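You operate a simulated robot arm through the tools that you are given. There is no shell and no other tool.

The job below is to be done with a simulated robot arm. You get a single attempt, and the scene is never put back.

TASK
Put things in order on the top of the workbench. At the end: the yellow tin is on the blue plate; the white lint tuft stands where the yellow tin stood; the blue sensor from the top of the workbench stands on top of the green nozzle (marked "THICK"); the brown felt block stands where the white lint tuft stood; whatever was shut is shut again. Leave all else as you found it, and nothing knocked over.

It is judged by the outcome, as a careful person would: the job done as asked, and still so three seconds after it is handed in. It fails if anything else is knocked over, pushed out of place, dropped, spilled or broken.

THE ROBOT
A 7-joint arm with a two-finger gripper, fixed in place. Base frame: the origin is on the floor under the middle of its stand, x ahead of it, y to its left, z up; the work surface is at about z = 0.88. Readings come in m, rad, newtons and seconds.
With the tool pointing down near the work surface it reaches from about 0.34 to 0.72 m from the base axis. Its first joint turns from -1.152 to 1.152 rad. Payload 2.45 kg.
The TCP is the grasp point between the finger pads, 0.026 m short of the fingertips. In the tool frame z runs along the fingers and y along their closing line. The gripper opens to 0.096 m; its body begins 0.069 m behind the TCP.
Orientation is that of the tool frame in the base frame, as [roll, pitch, yaw] about the fixed x, y, z axes, in that order (R = Rz(yaw) Ry(pitch) Rx(roll)). With the fingers straight down and closing along the base's y, the tool's x points along the base's -x, its y along +y and its z along -z.

THE INTERFACE
- The arm moves only by the tool servo_tool. Its argument "rows" is one flat list of numbers, 7 for each row, row after row: the turn, a rotation vector about the tool's x, y, z in degrees, then the shift along the tool's x, y, z in m, then the gripper command, from -1 (fully open) to 1 (shut), values between in proportion. In form: [wx, wy, wz, tx, ty, tz, gripper, wx, wy, wz, tx, ty, tz, gripper, ...]. A call has 1 to 20 rows; each row is the pose to reach, as a shift and turn from the pose commanded when the call began, along the tool's axes at that moment. A row lasts 0.2 s, in which the tool goes at most 0.05 m and 0.15 rad; a call with a longer step from one row to the next is refused whole, and so is a gripper value outside its range. A pose out of reach is approached as far as the arm can. The call stops where the force on the tool passes 40 N (or 10 N more than at its start, if that is more) or the arm is blocked; 0.2 s more then pass. Each finger travels about 0.05 m/s and halts on what it meets, pressing with about 33 N; the grip force reading is that of the motor and also rises with nothing between the fingers. The clock runs only during rows and for 0.2 s after the last one: add rows that repeat a pose to give the fingers time. The reply holds the time, the measured pose of the TCP, the force on the tool along the base axes, the opening and the grip force, in the units named above and with some noise, with the torque about the TCP (base axes, N m) and any sound that the robot's microphone picked up.
- Cameras (640 x 400 px; columns grow to the right, rows downward): "scene" is fixed at [0.1719, -0.4152, 1.4021]; the picture's right is [0.56, -0.83, 0.00], its down [-0.65, -0.44, -0.62] and it looks along [0.51, 0.35, -0.79] (base axes); focal length 305 px, centre (320, 200). "wrist" rides on the gripper at [0.082, 0.003, -0.098] in the tool frame; the picture's right is [-0.04, 1.00, 0.00], its down [-0.73, -0.03, -0.68] and it looks along [-0.68, -0.03, 0.73] (tool axes); focal length 256 px, centre (320, 200). There is no depth. A picture from a camera that has moved, and an enlarged one, comes with that camera's place and axes in the base frame and with its lens.
- grab_frame(camera): a new picture of that camera. It takes no simulated time.
- zoom(camera, box): a new picture of the part [left, top, right, bottom] of that camera's present view, enlarged. It takes no simulated time.
- job_done(): hands the job in; it is judged then, once.

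Nothing tells you positions but the pictures and the camera data. Unless the task says otherwise, let go and move clear before handing in.

The tools are called after "Call:" as a command line: name --argument value ..., lists and objects as JSON in quotes. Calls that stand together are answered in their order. servo_tool: Moves the arm, as the interface text tells. Its arguments: {"type":"object","properties":{"rows":{"type":"array","items":{"type":"number"}}},"required":["rows"]} The other tools are called the same way: grab_frame (camera) takes a picture; zoom (camera, box) takes an enlarged picture of a part of a camera's view; job_done () hands the job in.

At the start:

```text
time: 0.0
ee_pos: [0.3471, -0.1924, 1.1255]
orientation: [-3.141, 0.001, 3.141]
wrist_force: [0.4, -0.7, 1.0]
wrist_torque: [0.03, 0.0, -0.01]
opening: 0.0961
finger_force: 0.0
```

scene: 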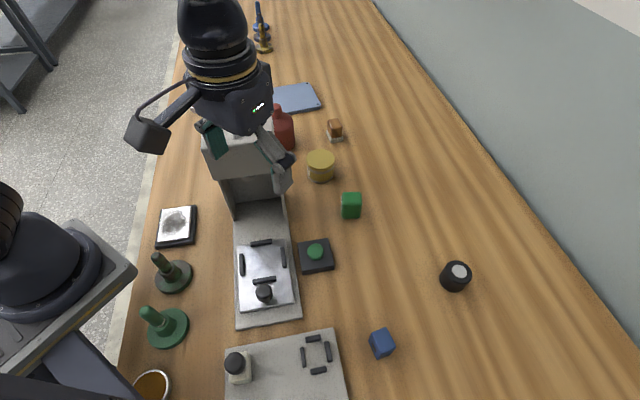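
wrist: 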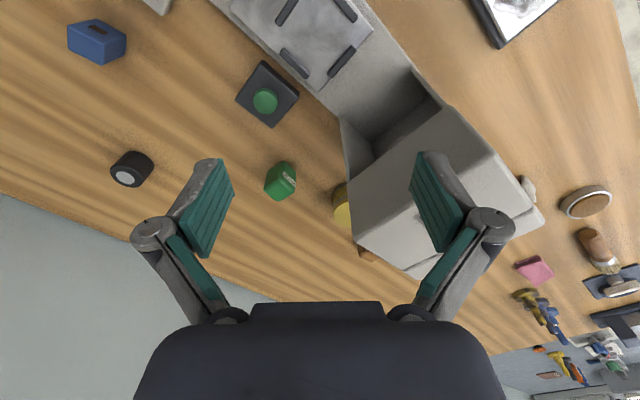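

I see a workbench with a device (a slide/rail with a hood), a yellow tin, a green block, a blue block, and a blue plate behind the arm. I'll look closer before moving anything.

Call:
zoom --camera "scene" --box '[120, 0, 400, 175]'

Call:
zoom --camera "scene" --box '[220, 170, 500, 400]'

Call:
zoom --camera "wrist" --box '[480, 160, 640, 400]'

Call:
zoom --camera "scene" --box '[120, 180, 320, 400]'

```text
2.29 times, centred on (260, 88) of scene
camera zoom: at [0.1719, -0.4152, 1.4021], right [0.56, -0.83, 0.0], down [-0.65, -0.44, -0.62], along [0.51, 0.35, -0.79], focal length 698 px, centre (457, 457)
```

zoom: 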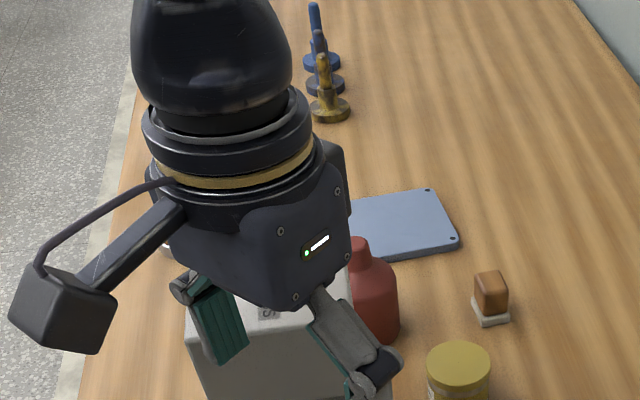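

```text
1.74 times, centred on (360, 285) of scene
camera zoom: at [0.1719, -0.4152, 1.4021], right [0.56, -0.83, 0.0], down [-0.65, -0.44, -0.62], along [0.51, 0.35, -0.79], focal length 531 px, centre (250, 52)
```

zoom: 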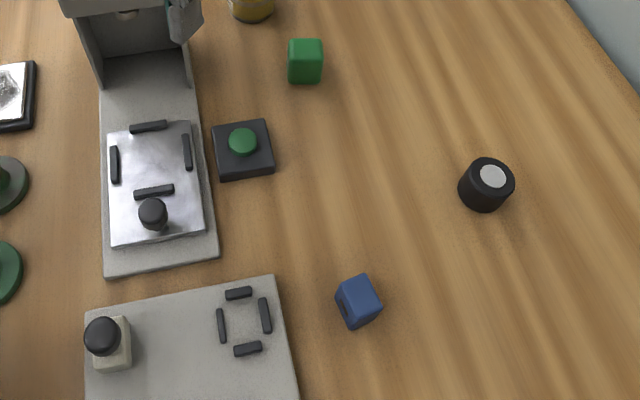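

```text
1.67 times, centred on (560, 280) of wrist
camera zoom: at [0.2663, -0.1883, 1.2238], right [0.04, 1.0, 0.0], down [0.73, -0.03, 0.68], along [0.68, -0.03, -0.73], focal length 427 px, centre (-80, 67)
```

zoom: 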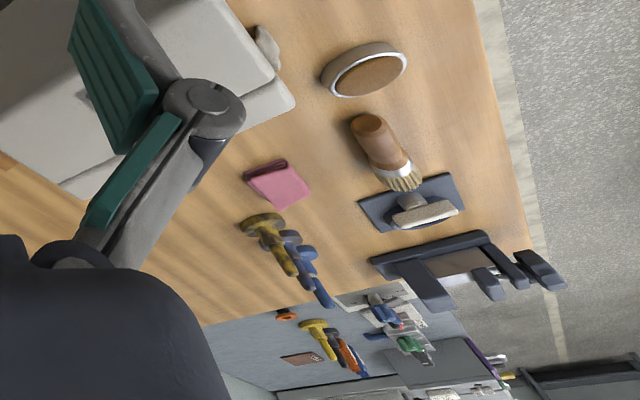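

```text
1.82 times, centred on (220, 290) of scene
camera zoom: at [0.1719, -0.4152, 1.4021], right [0.56, -0.83, 0.0], down [-0.65, -0.44, -0.62], along [0.51, 0.35, -0.79], focal length 555 px, centre (502, 36)
```

zoom: 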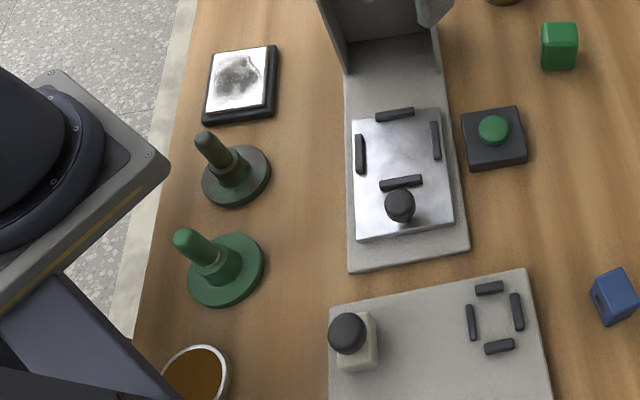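

The gripper hides part of the bench, including the plate and the area behind the hood. I'll raise the arm and shift it left to see everything.

Call:
servo_tool --rows '[0, 0, 0, 0, 0, -0.05, -1, 0, 0, 0, 0, 0, -0.1, -1, 0, 0, 0, 0, 0.04, -0.13, -1, 0, 0, 0, 0, 0.08, -0.15, -1, 0, 0, 0, 0, 0.12, -0.15, -1, 0, 0, 0, 0, 0.16, -0.15, -1, 0, 0, 0, 0, 0.2, -0.15, -1, 0, 0, 0, 0, 0.24, -0.15, -1]'

Call:
grab_frame --camera "wrist"

Call:
grab_frame --camera "scene"

```text
time: 1.8
ee_pos: [0.3468, 0.0503, 1.2753]
orientation: [-3.141, 0.0, 3.138]
wrist_force: [-0.7, 0.8, 0.4]
wrist_torque: [0.02, 0.01, -0.02]
opening: 0.0962
finger_force: 0.2
```

```text
taken
camera wrist: at [0.266, 0.0535, 1.3741], right [0.04, 1.0, 0.0], down [0.73, -0.03, 0.68], along [0.68, -0.03, -0.73], focal length 256 px, centre (320, 200)
```

wrist: 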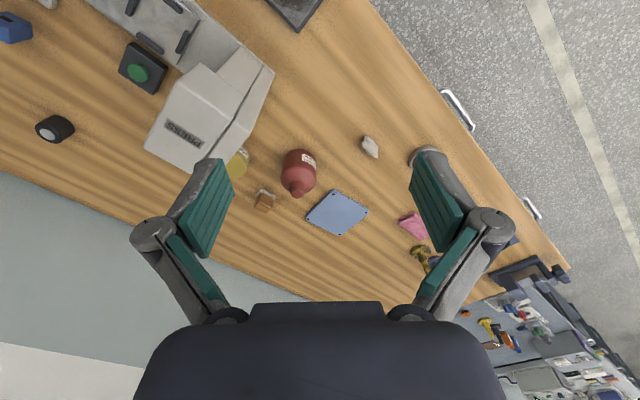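

```text
taken
```

scene: 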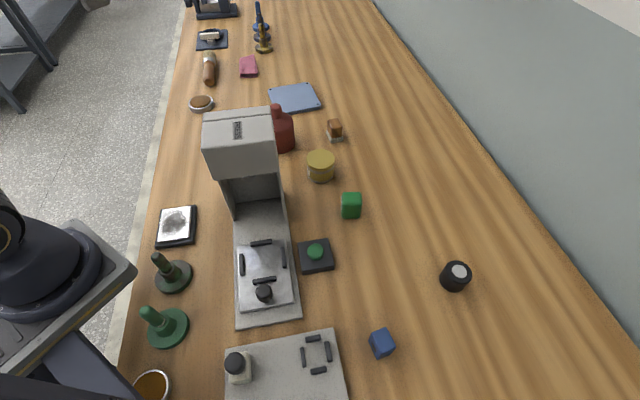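

Call:
zoom --camera "wrist" --box '[130, 60, 290, 220]'

Call:
zoom --camera "wrist" --box '[220, 120, 460, 270]'

Call:
zoom --camera "scene" --box '[180, 0, 380, 125]'

Call:
zoom --camera "scene" --box '[190, 80, 390, 230]'

```text
2.50 times, centred on (210, 140) of wrist
camera zoom: at [0.266, 0.0535, 1.3741], right [0.04, 1.0, 0.0], down [0.73, -0.03, 0.68], along [0.68, -0.03, -0.73], focal length 640 px, centre (595, 350)
```

zoom: 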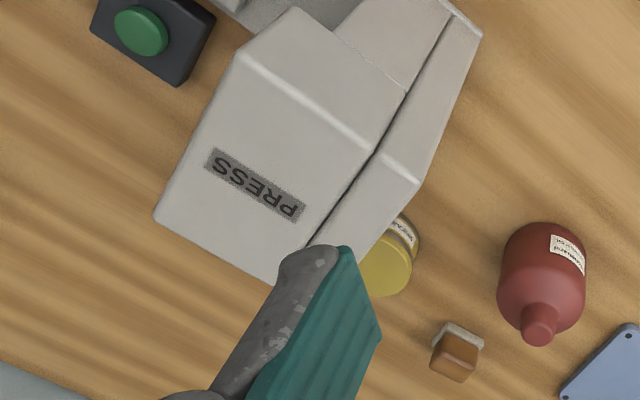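

```text
2.67 times, centred on (340, 195) of wrist
camera zoom: at [0.266, 0.0535, 1.3741], right [0.04, 1.0, 0.0], down [0.73, -0.03, 0.68], along [0.68, -0.03, -0.73], focal length 683 px, centre (267, 213)
```

zoom: 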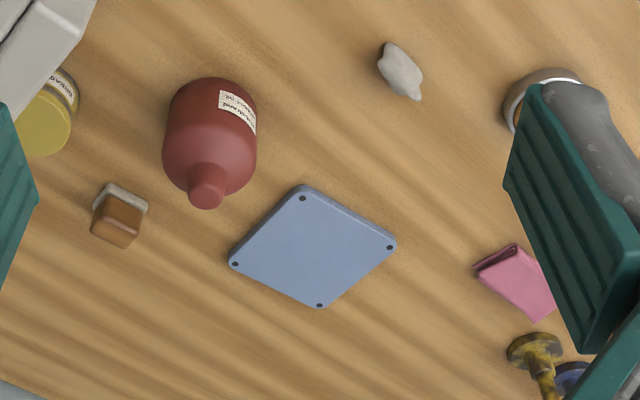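

```text
3.20 times, centred on (280, 62) of scene
camera zoom: at [0.1718, -0.4152, 1.4021], right [0.56, -0.83, 0.0], down [-0.65, -0.44, -0.62], along [0.51, 0.35, -0.79], focal length 977 px, centre (448, 640)
```

zoom: 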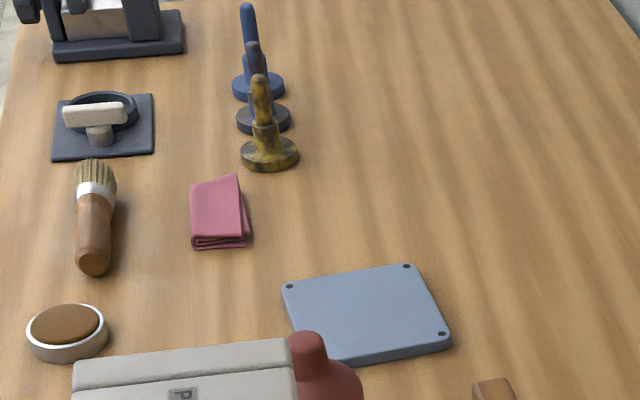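

```text
2.67 times, centred on (290, 155) of scene
camera zoom: at [0.1718, -0.4152, 1.4021], right [0.56, -0.83, 0.0], down [-0.65, -0.44, -0.62], along [0.51, 0.35, -0.79], focal length 814 px, centre (400, 320)
```

zoom: 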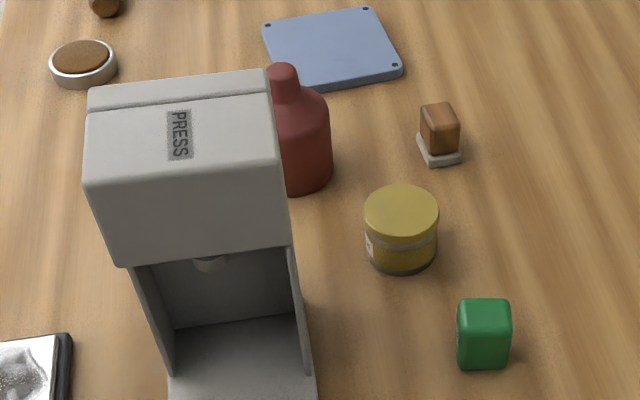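

I now have a rough map: the press hood is about 0.23 m tall near (0.40, -0.10), the tin is at (0.56, -0.15), the tuft at (0.565, 0.15), and the brown felt block at (0.70, -0.10). The plate is centred near (0.775, 0.077). Next I'll look over the right side, at the green block and the blue sensor.

Call:
servo_tool --rows '[0, 0, 6.25, 0.016, -0.044, 0.003, -1, 0, 0, 12.5, 0.032, -0.088, 0.006, -1, 0, 0, 18.75, 0.048, -0.131, 0.009, -1, 0, 0, 25, 0.064, -0.175, 0.012, -1, 0, 0, 31.25, 0.08, -0.219, 0.015, -1, 0, 0, 37.5, 0.096, -0.262, 0.018, -1, 0, 0, 43.75, 0.111, -0.306, 0.021, -1, 0, 0, 50, 0.127, -0.35, 0.025, -1, 0, 0, 50, 0.127, -0.35, 0.025, -1]'

Call:
grab_frame --camera "wrist"

Call:
grab_frame --camera "scene"

```text
time: 3.8
ee_pos: [0.2176, -0.3011, 1.2509]
orientation: [-3.142, -0.001, 2.268]
wrist_force: [0.4, 0.8, 0.1]
wrist_torque: [-0.01, 0.0, 0.03]
opening: 0.0958
finger_force: 0.0
```

```text
taken
camera wrist: at [0.1685, -0.2359, 1.3498], right [0.79, 0.61, 0.0], down [0.45, -0.58, 0.68], along [0.41, -0.54, -0.73], focal length 256 px, centre (320, 200)
```

wrist: 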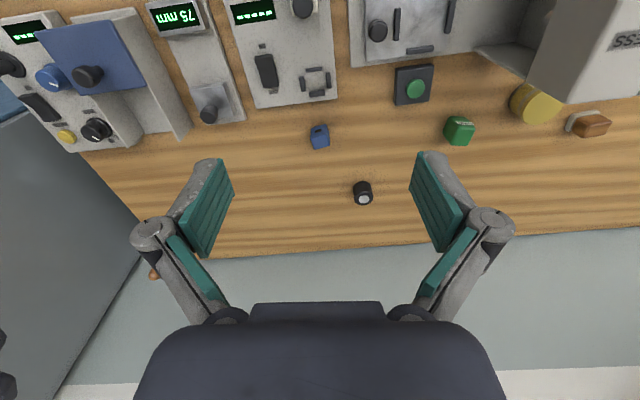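

```text
taken
```

scene: 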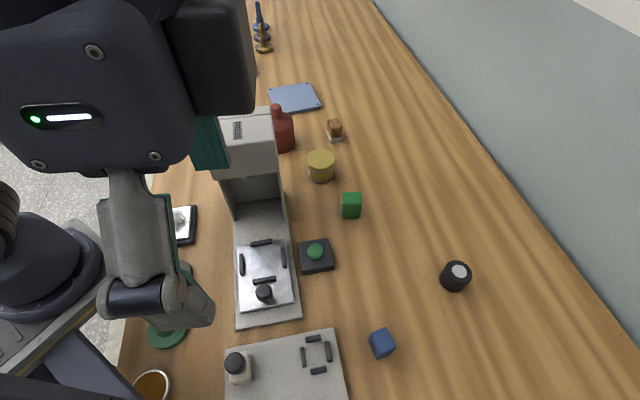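

Call:
zoom --camera "wrist" --box '[420, 80, 620, 180]'

Call:
zoom --camera "wrist" --box '[280, 90, 400, 220]'

Call:
zoom --camera "wrist" --box '[0, 0, 340, 160]'

Call:
zoom --camera "wrist" --box '[435, 105, 485, 155]'

```text
3.20 times, centred on (520, 130) of wrist
camera zoom: at [0.1685, -0.2359, 1.3498], right [0.79, 0.61, 0.0], down [0.45, -0.58, 0.68], along [0.41, -0.54, -0.73], focal length 819 px, centre (-320, 424)
```

zoom: 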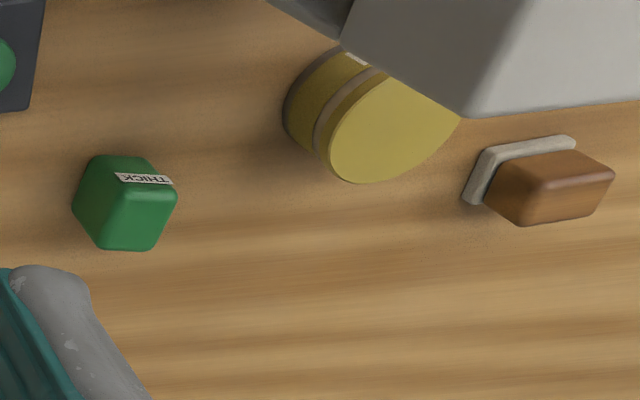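

```text
3.08 times, centred on (340, 155) of wrist
camera zoom: at [0.1685, -0.2359, 1.3498], right [0.79, 0.61, 0.0], down [0.45, -0.58, 0.68], along [0.41, -0.54, -0.73], focal length 788 px, centre (258, 338)
```

zoom: 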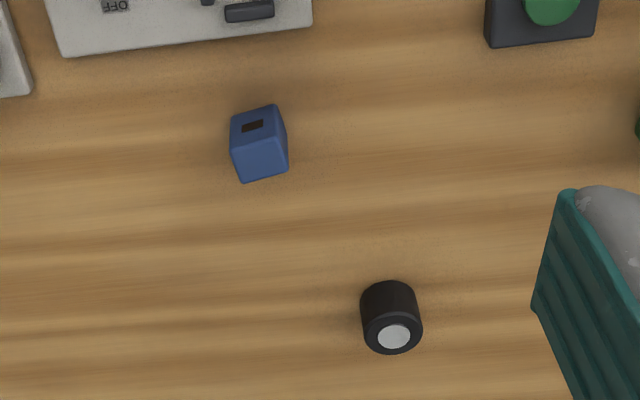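

```text
1.88 times, centred on (170, 80) of wrist
camera zoom: at [0.1685, -0.2359, 1.3498], right [0.79, 0.61, 0.0], down [0.45, -0.58, 0.68], along [0.41, -0.54, -0.73], focal length 482 px, centre (602, 426)
```

zoom: 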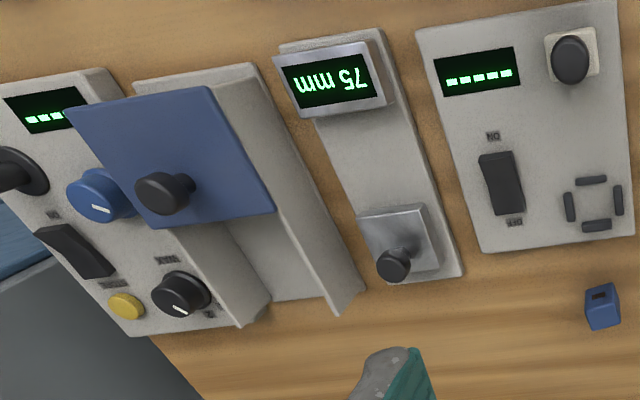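

```text
8.00 times, centred on (460, 130) of wrist
camera zoom: at [0.1685, -0.2359, 1.3498], right [0.79, 0.61, 0.0], down [0.45, -0.58, 0.68], along [0.41, -0.54, -0.73], focal length 2048 px, centre (-800, 760)
```

zoom: 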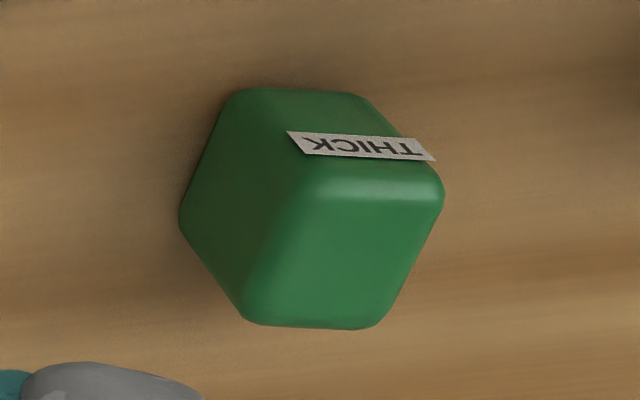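

The green block is confirmed as marked "THICK", and the blue cube with the slot is the sensor. The plate may be past straight-down reach, so I'll move toward it to inspect it, then test how far out the tool goes.

Call:
servo_tool --rows '[0, 0, -5.6, 0.0088, 0.0441, -0.005, -1, 0, 0, -11.2, 0.0177, 0.0883, -0.01, -1, 0, 0, -16.8, 0.0265, 0.1324, -0.015, -1, 0, 0, -22.4, 0.0354, 0.1765, -0.02, -1, 0, 0, -28, 0.0442, 0.2206, -0.025, -1, 0, 0, -33.6, 0.053, 0.2648, -0.03, -1, 0, 0, -39.2, 0.0619, 0.3089, -0.035, -1, 0, 0, -44.8, 0.0707, 0.353, -0.04, -1, 0, 0, -50.4, 0.0796, 0.3972, -0.045, -1, 0, 0, -56, 0.0884, 0.4413, -0.05, -1, 0, 0, -56, 0.0884, 0.4413, -0.05, -1]'

Call:
grab_frame --camera "wrist"

Call:
grab_frame --camera "scene"

```text
time: 6.2
ee_pos: [0.5013, 0.0487, 1.3009]
orientation: [3.141, 0.001, -3.036]
wrist_force: [-0.8, 0.0, 0.6]
wrist_torque: [0.04, -0.02, 0.01]
opening: 0.0959
finger_force: 0.0
```

```text
taken
camera wrist: at [0.4211, 0.0445, 1.4001], right [-0.07, 1.0, 0.0], down [0.73, 0.05, 0.68], along [0.68, 0.04, -0.73], focal length 256 px, centre (320, 200)
```

wrist: 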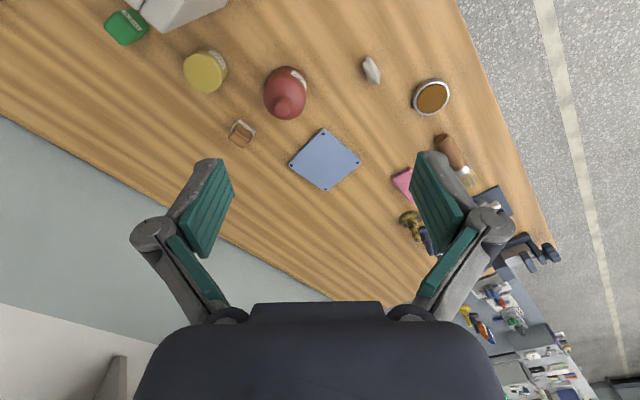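

```text
taken
```

scene: 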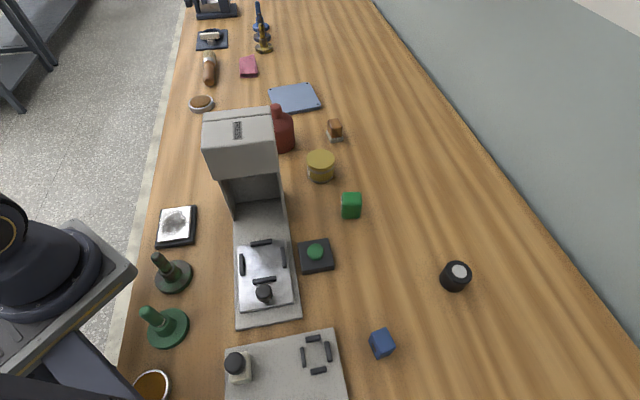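

Call:
zoom --camera "wrist" --box '[100, 0, 270, 106]'

Call:
zoom --camera "wrist" --box '[210, 40, 400, 200]'

```text
3.76 times, centred on (185, 53) of wrist
camera zoom: at [0.4211, 0.0445, 1.4001], right [-0.07, 1.0, 0.0], down [0.73, 0.05, 0.68], along [0.68, 0.04, -0.73], focal length 964 px, centre (828, 753)
```

zoom: 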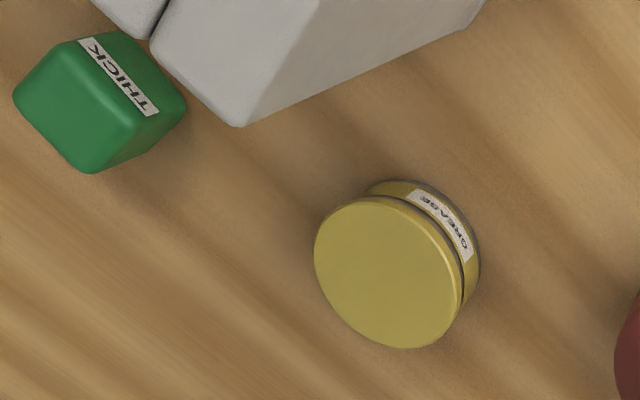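

```text
2.50 times, centred on (305, 120) of wrist
camera zoom: at [0.4211, 0.0445, 1.4001], right [-0.07, 1.0, 0.0], down [0.73, 0.05, 0.68], along [0.68, 0.04, -0.73], focal length 640 px, centre (358, 400)
```

zoom: 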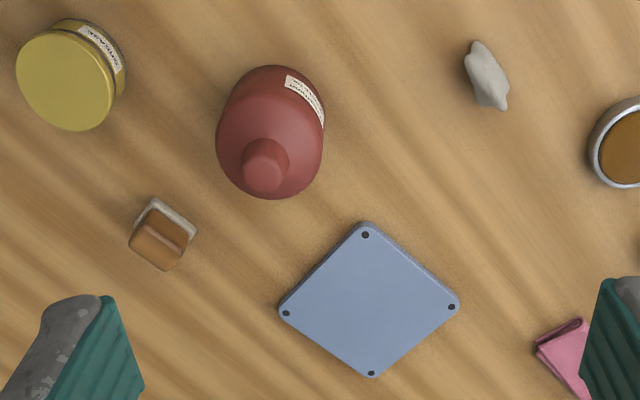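

The tin sits about 0.10 m from the hood's back corner, at roughly (0.571, -0.146). I'll test how far over the plate the tool reaches pointing straight down, with nothing held and well above the surface.

Call:
servo_tool --rows '[0, 0, 0, -0.037, 0.0005, 0.025, -1, 0, 0, 0, -0.074, 0.001, 0.05, -1, 0, 0, 0, -0.111, 0.0015, 0.075, -1, 0, 0, 0, -0.148, 0.002, 0.1, -1, 0, 0, 0, -0.185, 0.0025, 0.125, -1, 0, 0, 0, -0.2215, 0.0027, 0.15, -1, 0, 0, 0, -0.2215, 0.0027, 0.195, -1, 0, 0, 0, -0.2215, 0.0027, 0.24, -1, 0, 0, 0, -0.2215, 0.0027, 0.285, -1, 0, 0, 0, -0.2215, 0.0027, 0.32, -1, 0, 0, 0, -0.2215, 0.0027, 0.32, -1]'

Call:
grab_frame --camera "wrist"

Call:
grab_frame --camera "scene"

```text
time: 8.6
ee_pos: [0.7213, 0.0735, 0.9794]
orientation: [3.141, 0.0, -3.036]
wrist_force: [0.0, 0.5, 0.4]
wrist_torque: [0.0, -0.02, 0.01]
opening: 0.0964
finger_force: 0.1
out of reach, approached as far as the arm can: row 5, 6, 7, 8
```

```text
taken
camera wrist: at [0.6404, 0.0687, 1.0786], right [-0.06, 1.0, 0.0], down [0.73, 0.05, 0.68], along [0.68, 0.04, -0.73], focal length 256 px, centre (320, 200)
```

wrist: 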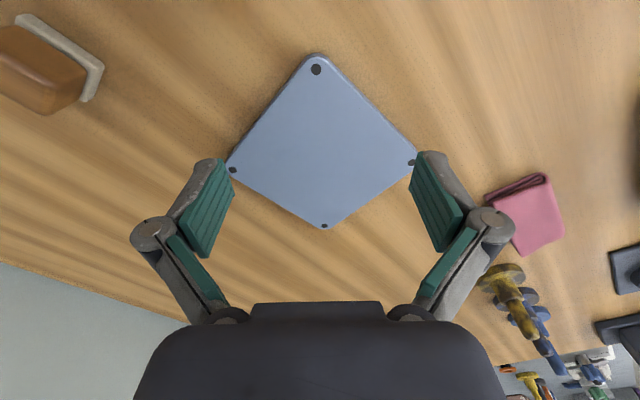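

```text
taken
```

scene: 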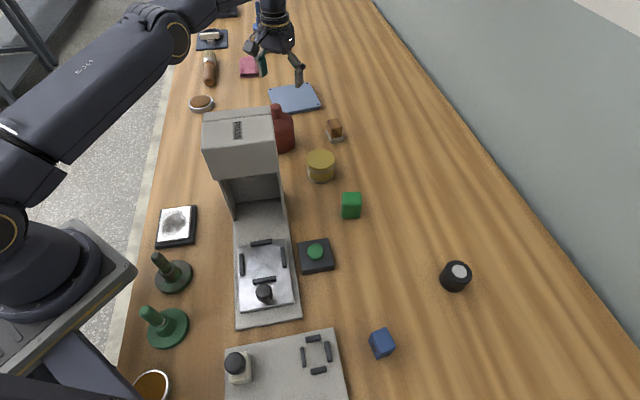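

Call:
servo_tool --rows '[0, 0, 0, 0, 0, 0.02, -1, 0, 0, 0, -0.02, 0, 0.03, -1, 0, 0, 0, -0.035, 0, 0.03, -1, 0, 0, 0, -0.05, 0, 0.03, -1, 0, 0, 0, -0.05, 0, 0.03, -1]'

Call:
zoom --camera "wrist" --box '[200, 20, 440, 260]'

```text
time: 9.8
ee_pos: [0.7282, 0.0738, 0.949]
orientation: [3.141, 0.001, -3.036]
wrist_force: [-0.3, 0.4, -0.3]
wrist_torque: [0.0, -0.02, 0.02]
opening: 0.0959
finger_force: 0.0
out of reach, approached as far as the arm can: row 2, 3, 4, 5
```

```text
1.67 times, centred on (320, 140) of wrist
camera zoom: at [0.6465, 0.0694, 1.0479], right [-0.06, 1.0, 0.0], down [0.73, 0.05, 0.68], along [0.68, 0.04, -0.73], focal length 427 px, centre (320, 300)
```

zoom: 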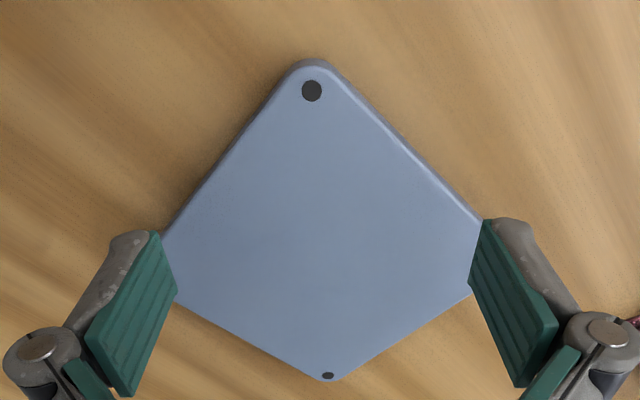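

Call:
servo_tool --rows '[0, -5, 0, 0, 0, 0, -1, 0, -10, 0, 0, 0, 0, -1, 0, -15, 0, 0, 0, 0, -1, 0, -15, 0, 0, 0, 0, -1]'

```text
time: 10.8
ee_pos: [0.7269, 0.0753, 0.9512]
orientation: [-3.14, 0.262, -3.037]
wrist_force: [0.8, -0.1, 0.7]
wrist_torque: [0.0, 0.02, -0.01]
opening: 0.096
finger_force: 0.1
```

Call:
servo_tool --rows '[0, 0, 0, -0.024, 0, 0.0065, -1, 0, 0, 0, -0.048, 0, 0.013, -1, 0, 0, 0, -0.048, 0, 0.013, -1]'

```text
time: 11.6
ee_pos: [0.7764, 0.0785, 0.9508]
orientation: [-3.141, 0.26, -3.039]
wrist_force: [0.2, 0.8, 0.9]
wrist_torque: [-0.02, 0.01, 0.0]
opening: 0.0964
finger_force: 0.1
```

A 15° outward tilt reaches the plate centre at about (0.776, 0.078). So I'll grasp the tin at the same 15° tilt, leaning away from the hood. First I'll back off, rise, and test that rotated pose in free air above the tin.

Call:
servo_tool --rows '[0, 0, 0, 0.0174, -0.0153, -0.0424, -1, 0, 0, 0, 0.0347, -0.0305, -0.0849, -1, 0, 0, 0, 0.0521, -0.0458, -0.1273, -1, 0, 0, 0, 0.0695, -0.0611, -0.1697, -1, 0, 0, 0, 0.0868, -0.0763, -0.2122, -1, 0, 0, 0, 0.1042, -0.0916, -0.2546, -1, 0, 0, 0, 0.1042, -0.0916, -0.2546, -1]'

```text
time: 13.2
ee_pos: [0.6191, -0.0297, 1.169]
orientation: [3.141, 0.259, -3.038]
wrist_force: [0.7, 0.7, 0.7]
wrist_torque: [-0.01, 0.0, -0.01]
opening: 0.0963
finger_force: 0.1
```

Call:
servo_tool --rows '[-2.07, 0, -7.727, 0.0044, -0.0085, -0.0012, -1, -4.14, 0, -15.454, 0.0089, -0.017, -0.0024, -1, -6.21, 0, -23.182, 0.0133, -0.0255, -0.0036, -1, -8.28, 0, -30.909, 0.0178, -0.034, -0.0048, -1, -10.352, 0, -38.636, 0.0222, -0.0425, -0.006, -1, -12.422, 0, -46.363, 0.0267, -0.051, -0.0072, -1, -14.493, 0, -54.09, 0.0311, -0.0594, -0.0083, -1, -16.563, 0, -61.818, 0.0356, -0.0679, -0.0095, -1, -18.634, 0, -69.545, 0.04, -0.0764, -0.0107, -1, -20.704, 0, -77.272, 0.0445, -0.0849, -0.0119, -1, -22.774, 0, -84.999, 0.0489, -0.0934, -0.0131, -1, -24.845, 0, -92.726, 0.0534, -0.1019, -0.0143, -1, -26.915, 0, -100.454, 0.0578, -0.1104, -0.0155, -1, -26.915, 0, -100.454, 0.0578, -0.1104, -0.0155, -1]'

Call:
grab_frame --camera "wrist"

Call:
grab_frame --camera "scene"

```text
time: 16.2
ee_pos: [0.5717, -0.1457, 1.1682]
orientation: [-3.141, 0.262, -1.22]
wrist_force: [-0.6, 0.0, 0.6]
wrist_torque: [-0.02, -0.01, -0.04]
opening: 0.0961
finger_force: 0.1
```

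```text
taken
camera wrist: at [0.6052, -0.244, 1.2425], right [-0.95, -0.31, 0.01], down [-0.16, 0.51, 0.85], along [-0.27, 0.8, -0.53], focal length 256 px, centre (320, 200)
```

wrist: 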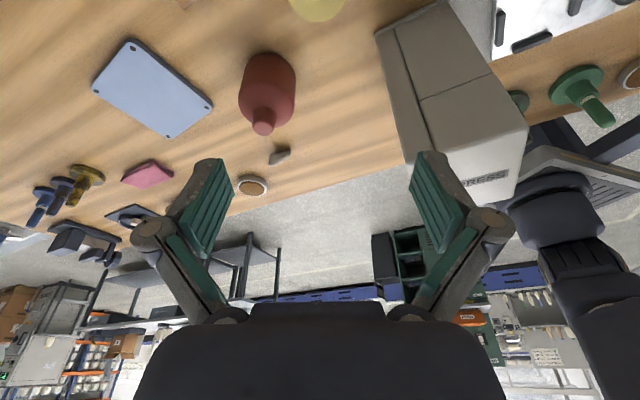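

```text
taken
```

scene: 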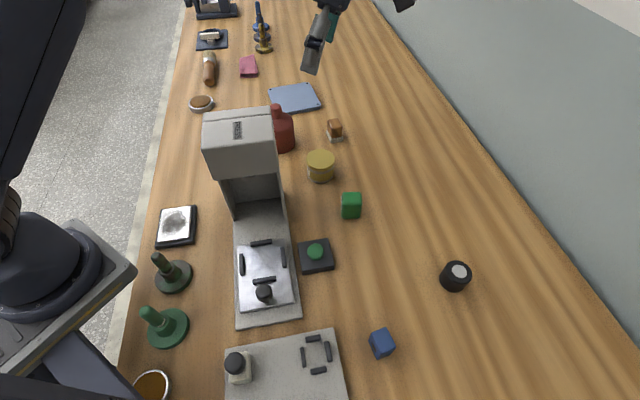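

The rotated 15° pose is reachable, with the hood clear of the right finger. I'll come down partway so the tin is in the wrist view and I can centre on it.

Call:
servo_tool --rows '[0, 0, 0, 0.0104, 0, 0.0386, -1, 0, 0, 0, 0.0207, 0, 0.0773, -1, 0, 0, 0, 0.0311, 0, 0.1159, -1, 0, 0, 0, 0.0311, 0, 0.1159, -1]'

Call:
grab_frame --camera "wrist"

Call:
grab_frame --camera "scene"

```text
time: 17.2
ee_pos: [0.5722, -0.1476, 1.048]
orientation: [-3.14, 0.262, -1.222]
wrist_force: [0.7, 1.3, -1.1]
wrist_torque: [-0.03, 0.05, 0.0]
opening: 0.0961
finger_force: 0.0
```

```text
taken
camera wrist: at [0.6069, -0.2464, 1.1222], right [-0.95, -0.31, 0.01], down [-0.16, 0.51, 0.85], along [-0.26, 0.8, -0.53], focal length 256 px, centre (320, 200)
```

wrist: 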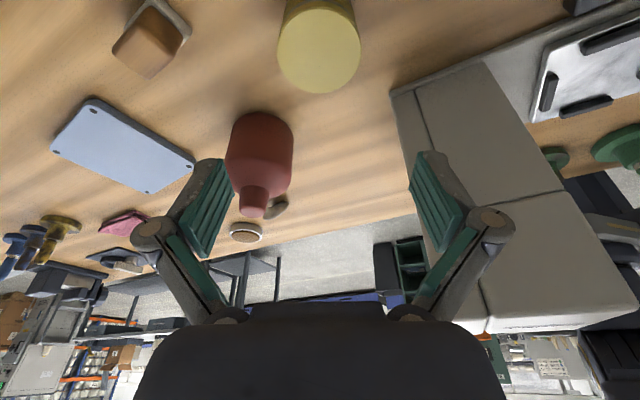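

```text
taken
```

scene: 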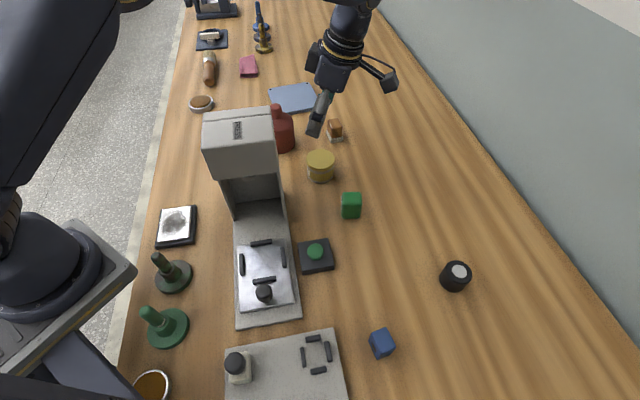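

Call:
zoom --camera "wrist" --box '[250, 0, 410, 100]'

Call:
zoom --camera "scene" --box '[280, 90, 400, 230]'

```text
4.00 times, centred on (330, 50) of wrist
camera zoom: at [0.6069, -0.2464, 1.1222], right [-0.95, -0.31, 0.01], down [-0.16, 0.51, 0.85], along [-0.26, 0.8, -0.53], focal length 1024 px, centre (280, 800)
```

zoom: 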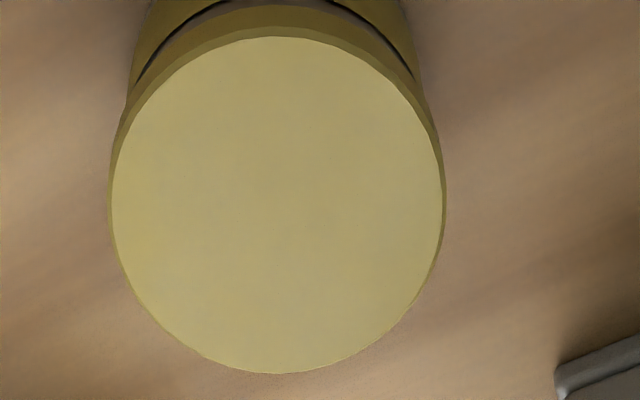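

```text
2.86 times, centred on (340, 160) of scene
camera zoom: at [0.1719, -0.4152, 1.4021], right [0.56, -0.83, 0.0], down [-0.65, -0.44, -0.62], along [0.51, 0.35, -0.79], focal length 872 px, centre (263, 314)
```

zoom: 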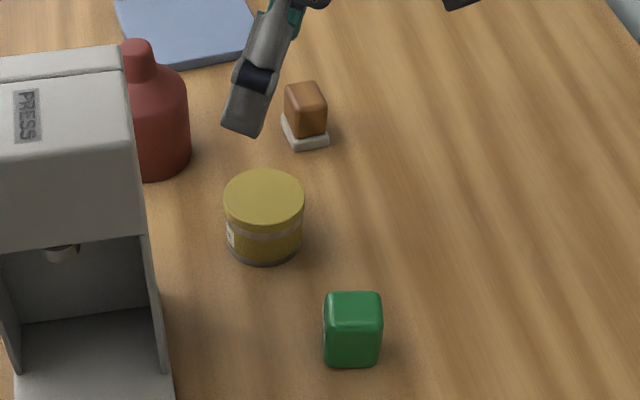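

The tin is centred between the fingers, with its top at about z = 0.93 and a diameter of about 0.06 m. I'll come down to just above its lid and check again.

Call:
servo_tool --rows '[0, 0, 0, 0.0074, -0.0006, 0.0267, -1, 0, 0, 0, 0.0148, -0.0013, 0.0533, -1, 0, 0, 0, 0.0222, -0.0019, 0.08, -1, 0, 0, 0, 0.0222, -0.0019, 0.08, -1]'

Call:
grab_frame --camera "wrist"

Call:
zoom --camera "scene" --box '[240, 60, 440, 240]'

```text
time: 18.2
ee_pos: [0.5746, -0.1466, 0.9645]
orientation: [3.139, 0.262, -1.221]
wrist_force: [0.4, -0.2, -0.2]
wrist_torque: [-0.01, 0.0, 0.0]
opening: 0.096
finger_force: 0.1
```

```text
taken
camera wrist: at [0.6086, -0.2453, 1.0392], right [-0.95, -0.31, 0.01], down [-0.15, 0.51, 0.85], along [-0.26, 0.8, -0.53], focal length 256 px, centre (320, 200)
```

wrist: 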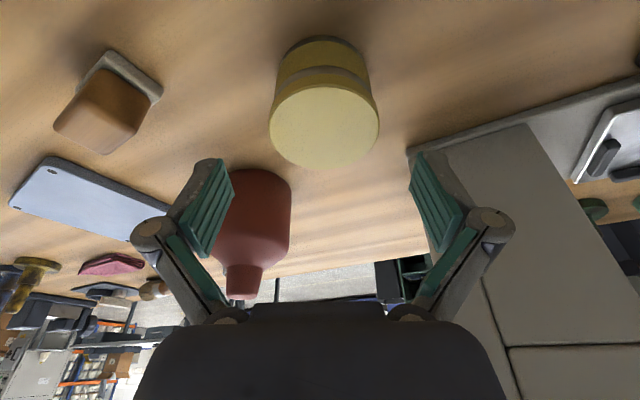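

```text
2.22 times, centred on (340, 150) of scene
camera zoom: at [0.1719, -0.4152, 1.4021], right [0.56, -0.83, 0.0], down [-0.65, -0.44, -0.62], along [0.51, 0.35, -0.79], focal length 679 px, centre (276, 311)
```

zoom: 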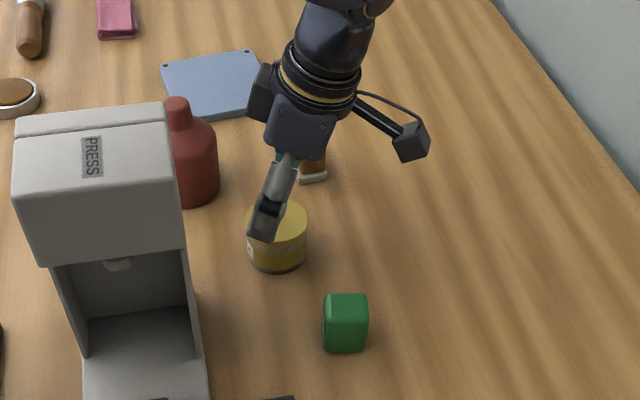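

Call:
servo_tool --rows '[0, 0, 0, 0.0056, 0.0011, 0.0149, -1, 0, 0, 0, 0.0111, 0.0021, 0.0298, -1, 0, 0, 0, 0.0167, 0.0032, 0.0447, -1, 0, 0, 0, 0.0167, 0.0032, 0.0447, -1]'

Call:
grab_frame --camera "wrist"

Call:
zoom --camera "scene" --box '[240, 60, 440, 240]'

```text
time: 19.2
ee_pos: [0.5752, -0.1504, 0.9188]
orientation: [3.14, 0.263, -1.222]
wrist_force: [0.4, -0.2, 0.2]
wrist_torque: [-0.01, -0.01, -0.01]
opening: 0.0958
finger_force: 0.0
```

```text
taken
camera wrist: at [0.6077, -0.2493, 0.9929], right [-0.95, -0.3, 0.01], down [-0.15, 0.51, 0.85], along [-0.26, 0.8, -0.53], focal length 256 px, centre (320, 200)
```

wrist: 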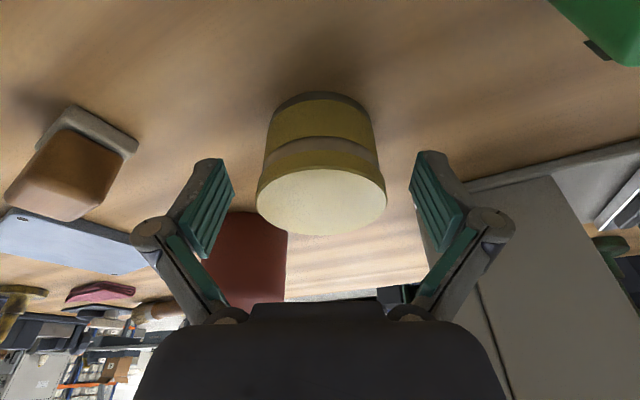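

```text
2.22 times, centred on (340, 150) of scene
camera zoom: at [0.1719, -0.4152, 1.4021], right [0.56, -0.83, 0.0], down [-0.65, -0.44, -0.62], along [0.51, 0.35, -0.79], focal length 679 px, centre (276, 311)
```

zoom: 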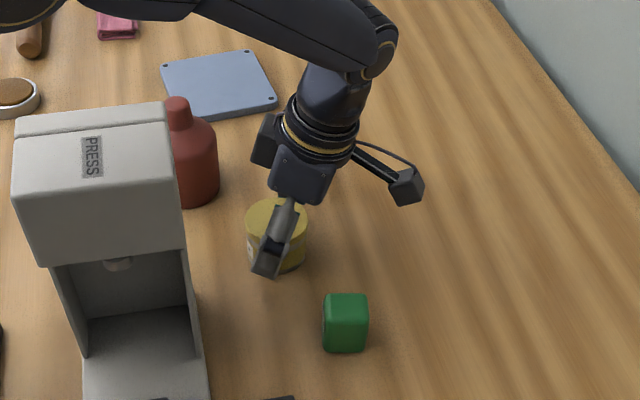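

The tin is centred between the pads. I'm closing on it now.

Call:
servo_tool --rows '[0, 0, 0, 0, 0, 0, -0.3, 0, 0, 0, 0, 0, 0, 0.3, 0, 0, 0, 0, 0, 0, 1, 0, 0, 0, 0, 0, 0, 1, 0, 0, 0, 0, 0, 0, 1]'

Call:
grab_frame --camera "wrist"

```text
time: 20.4
ee_pos: [0.574, -0.1517, 0.9196]
orientation: [3.141, 0.261, -1.221]
wrist_force: [-1.6, -0.6, 4.4]
wrist_torque: [0.0, 0.09, 0.01]
opening: 0.0603
finger_force: 33.1
```

```text
taken
camera wrist: at [0.6076, -0.2493, 0.9933], right [-0.95, -0.31, 0.01], down [-0.15, 0.51, 0.85], along [-0.26, 0.8, -0.53], focal length 256 px, centre (320, 200)
```

wrist: 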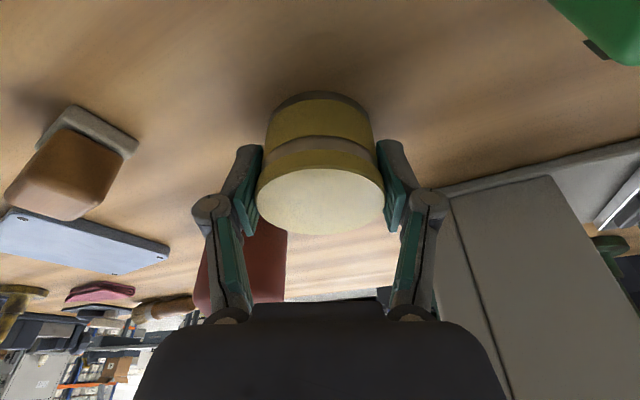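

Call:
servo_tool --rows '[0, 0, 0, -0.0026, 0, -0.0097, 1, 0, 0, 0, -0.0104, 0, -0.0386, 1, 0, 0, 0, -0.0207, 0, -0.0773, 1, 0, 0, 0, -0.0311, 0, -0.1159, 1, 0, 0, 0, -0.0414, 0, -0.1545, 1, 0, 0, 0, -0.0518, 0, -0.1932, 1, 0, 0, 0, -0.057, 0, -0.2125, 1, 0, 0, 0, -0.057, 0, -0.2125, 1]'

Call:
grab_frame --camera "wrist"

Call:
grab_frame --camera "scene"

```text
time: 22.2
ee_pos: [0.5717, -0.1484, 1.139]
orientation: [3.14, 0.262, -1.221]
wrist_force: [-0.1, 0.2, -0.6]
wrist_torque: [0.0, 0.02, -0.01]
opening: 0.0
finger_force: 27.9
```

```text
taken
camera wrist: at [0.6059, -0.2479, 1.2137], right [-0.95, -0.31, 0.01], down [-0.15, 0.51, 0.85], along [-0.26, 0.8, -0.53], focal length 256 px, centre (320, 200)
```

wrist: 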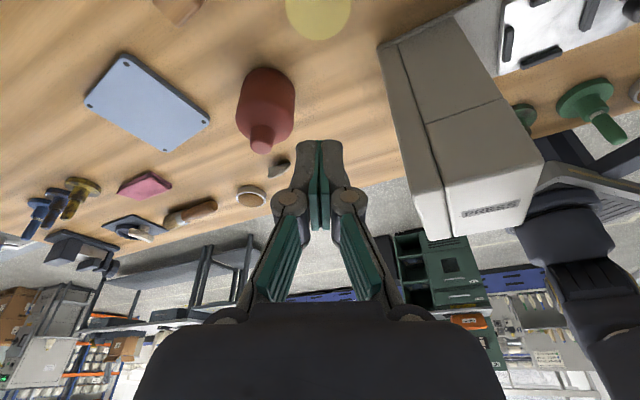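

```text
taken
```

scene: 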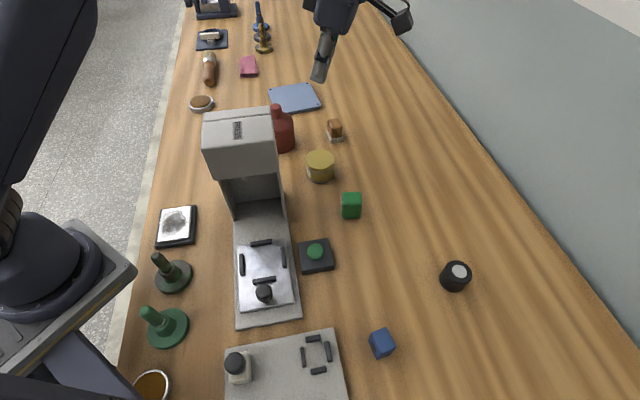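

The tin slipped out of the grip but appears to be still standing in place. I'll check how it stands and what its shape is before trying again.

Call:
zoom --camera "scene" --box '[280, 120, 380, 220]'

Call:
zoom --camera "wrist" --box '[260, 0, 380, 60]'

```text
4.00 times, centred on (330, 170) of scene
camera zoom: at [0.1719, -0.4152, 1.4021], right [0.56, -0.83, 0.0], down [-0.65, -0.44, -0.62], along [0.51, 0.35, -0.79], focal length 1222 px, centre (280, 320)
```

zoom: 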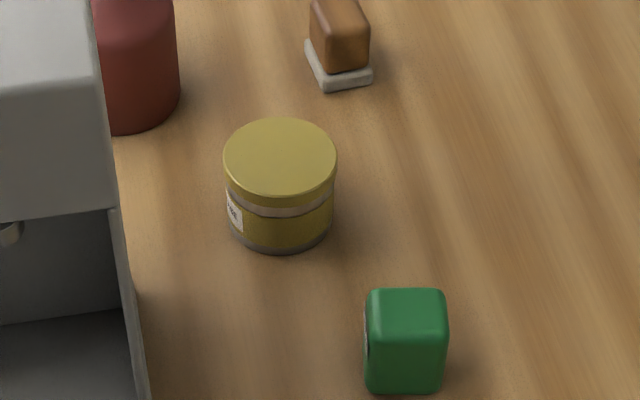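

```text
5.33 times, centred on (320, 30) of wrist
camera zoom: at [0.6059, -0.2479, 1.2137], right [-0.95, -0.31, 0.01], down [-0.15, 0.51, 0.85], along [-0.26, 0.8, -0.53], focal length 1365 px, centre (320, 1107)
```

zoom: 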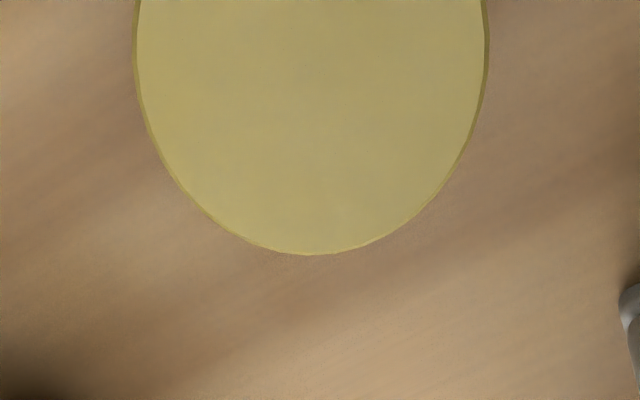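

Call:
servo_tool --rows '[0, 0, 0, 0, 0, 0, -1, 0, 0, 0, 0, 0, 0, -1, 0, 0, 0, 0, 0, 0, -1, 0, 0, 0, 0, 0, 0, -1, 0, 0, 0, 0, 0, 0, -1, 0, 0, 0, 0.0104, 0, 0.0386, -1, 0, 0, 0, 0.0207, 0, 0.0773, -1, 0, 0, 0, 0.0311, 0, 0.1159, -1, 0, 0, 0, 0.0414, 0, 0.1545, -1, 0, 0, 0, 0.0414, 0, 0.1545, -1]'

Call:
grab_frame --camera "wrist"

```text
time: 24.4
ee_pos: [0.5742, -0.1499, 0.9797]
orientation: [-3.141, 0.26, -1.222]
wrist_force: [-0.3, 0.5, -0.1]
wrist_torque: [0.01, 0.0, 0.0]
opening: 0.096
finger_force: 0.0
```

```text
taken
camera wrist: at [0.6067, -0.2482, 1.0542], right [-0.95, -0.31, 0.01], down [-0.15, 0.51, 0.85], along [-0.26, 0.8, -0.53], focal length 256 px, centre (320, 200)
```

wrist: 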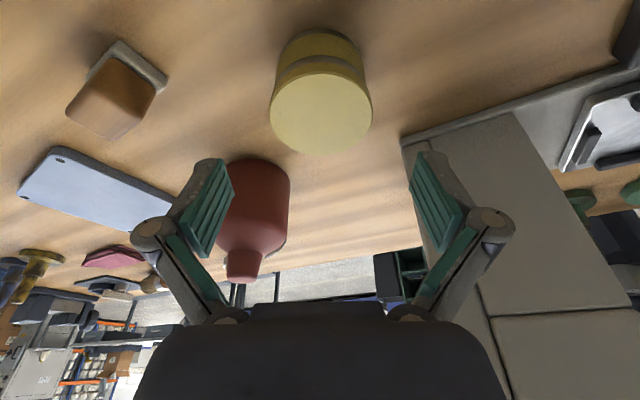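

Call:
servo_tool --rows '[0, 0, 0, 0.0067, 0, 0.0205, -1, 0, 0, 0, 0.0134, 0, 0.041, -1, 0, 0, 0, 0.0201, 0.0002, 0.0614, -1, 0, 0, 0, 0.0201, 0.0002, 0.0614, -1, 0, 0, 0, 0.0201, 0.0002, 0.0614, 0, 0, 0, 0, 0.0201, 0.0002, 0.0614, 1, 0, 0, 0, 0.0201, 0.0002, 0.0614, 1, 0, 0, 0, 0.0201, 0.0002, 0.0614, 1, 0, 0, 0, 0.0201, 0.0002, 0.0614, 1]'

Call:
grab_frame --camera "wrist"

Call:
zoom --camera "scene" --box '[270, 80, 400, 220]'

```text
time: 26.4
ee_pos: [0.5739, -0.1534, 0.9158]
orientation: [3.14, 0.262, -1.222]
wrist_force: [0.2, -0.7, 2.9]
wrist_torque: [0.04, -0.04, -0.05]
opening: 0.0597
finger_force: 33.3
```

```text
taken
camera wrist: at [0.6069, -0.2522, 0.9899], right [-0.95, -0.31, 0.01], down [-0.15, 0.51, 0.85], along [-0.26, 0.8, -0.53], focal length 256 px, centre (320, 200)
```

wrist: 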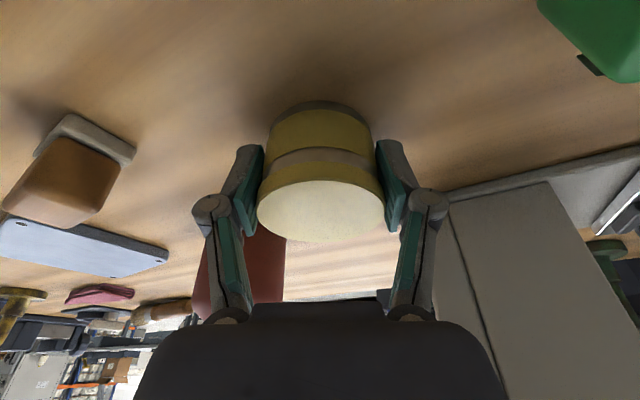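

```text
2.86 times, centred on (335, 150) of scene
camera zoom: at [0.1718, -0.4152, 1.4021], right [0.56, -0.83, 0.0], down [-0.65, -0.44, -0.62], along [0.51, 0.35, -0.79], focal length 872 px, centre (277, 343)
```

zoom: 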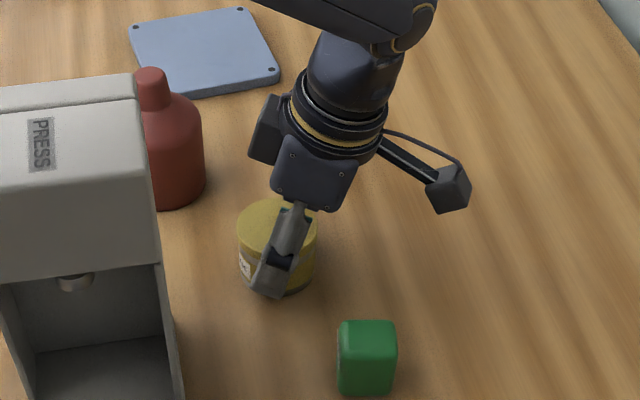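

Call:
servo_tool --rows '[0, 0, 0, -0.0003, 0, -0.001, 1, 0, 0, 0, -0.0005, 0, -0.0019, 1, 0, 0, 0, -0.0008, 0, -0.0029, 1, 0, 0, 0, -0.001, 0, -0.0039, 1, 0, 0, 0, -0.0013, 0, -0.0048, 1, 0, 0, 0, -0.0016, 0, -0.0058, 1, 0, 0, 0, -0.0018, 0, -0.0068, 1, 0, 0, 0, -0.0021, 0, -0.0077, 1]'

Call:
grab_frame --camera "wrist"

Call:
zoom --camera "scene" --box '[270, 80, 400, 220]'

```text
time: 28.2
ee_pos: [0.573, -0.154, 0.9227]
orientation: [-3.141, 0.262, -1.222]
wrist_force: [-0.7, -0.2, -1.4]
wrist_torque: [0.04, 0.0, 0.0]
opening: 0.0597
finger_force: 33.0
```

```text
taken
camera wrist: at [0.6062, -0.2525, 0.9972], right [-0.95, -0.31, 0.01], down [-0.15, 0.51, 0.85], along [-0.26, 0.8, -0.53], focal length 256 px, centre (320, 200)
```

wrist: 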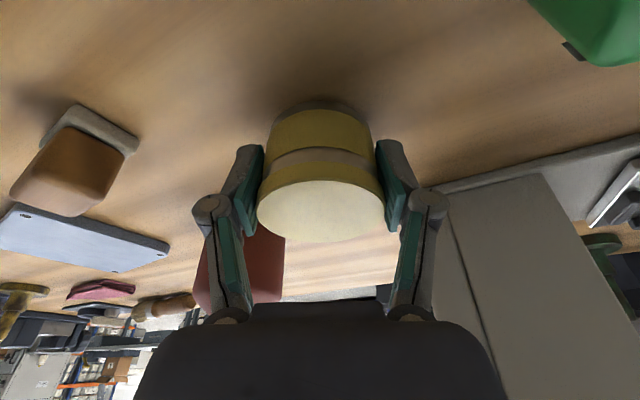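

```text
2.86 times, centred on (335, 150) of scene
camera zoom: at [0.1719, -0.4152, 1.4021], right [0.56, -0.83, 0.0], down [-0.65, -0.44, -0.62], along [0.51, 0.35, -0.79], focal length 872 px, centre (277, 343)
```

zoom: 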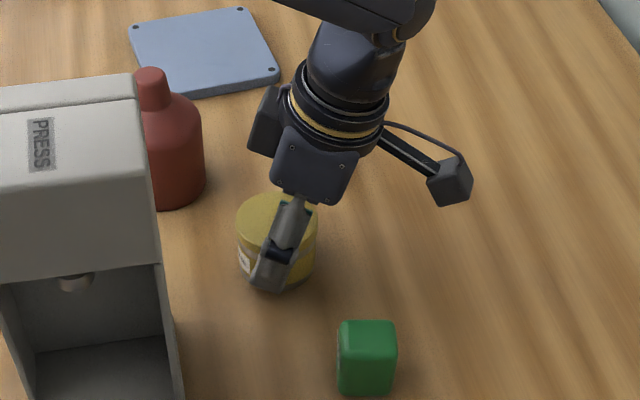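

The tin is coming up with the slow lift. I'll keep going gently.

Call:
servo_tool --rows '[0, 0, 0, -0.0005, 0, -0.0019, 1, 0, 0, 0, -0.0013, 0, -0.0048, 1, 0, 0, 0, -0.0023, 0, -0.0087, 1, 0, 0, 0, -0.0036, 0, -0.0135, 1, 0, 0, 0, -0.0049, 0, -0.0184, 1, 0, 0, 0, -0.0062, 0, -0.0232, 1, 0, 0, 0, -0.0075, 0, -0.028, 1, 0, 0, 0, -0.0085, 0, -0.0319, 1, 0, 0, 0, -0.0091, 0, -0.0338, 1]'

Call:
grab_frame --camera "wrist"

```text
time: 30.2
ee_pos: [0.5723, -0.1537, 0.9569]
orientation: [3.142, 0.262, -1.221]
wrist_force: [0.3, 0.2, -1.1]
wrist_torque: [-0.04, 0.0, 0.01]
opening: 0.0598
finger_force: 33.1
```

```text
taken
camera wrist: at [0.6066, -0.2525, 1.0321], right [-0.95, -0.3, 0.01], down [-0.15, 0.51, 0.85], along [-0.26, 0.8, -0.53], focal length 256 px, centre (320, 200)
```

wrist: 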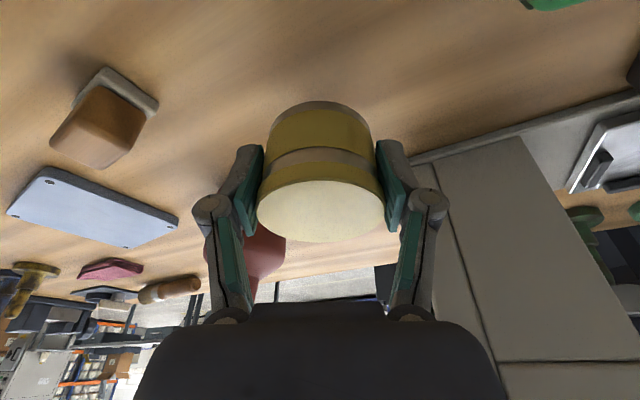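

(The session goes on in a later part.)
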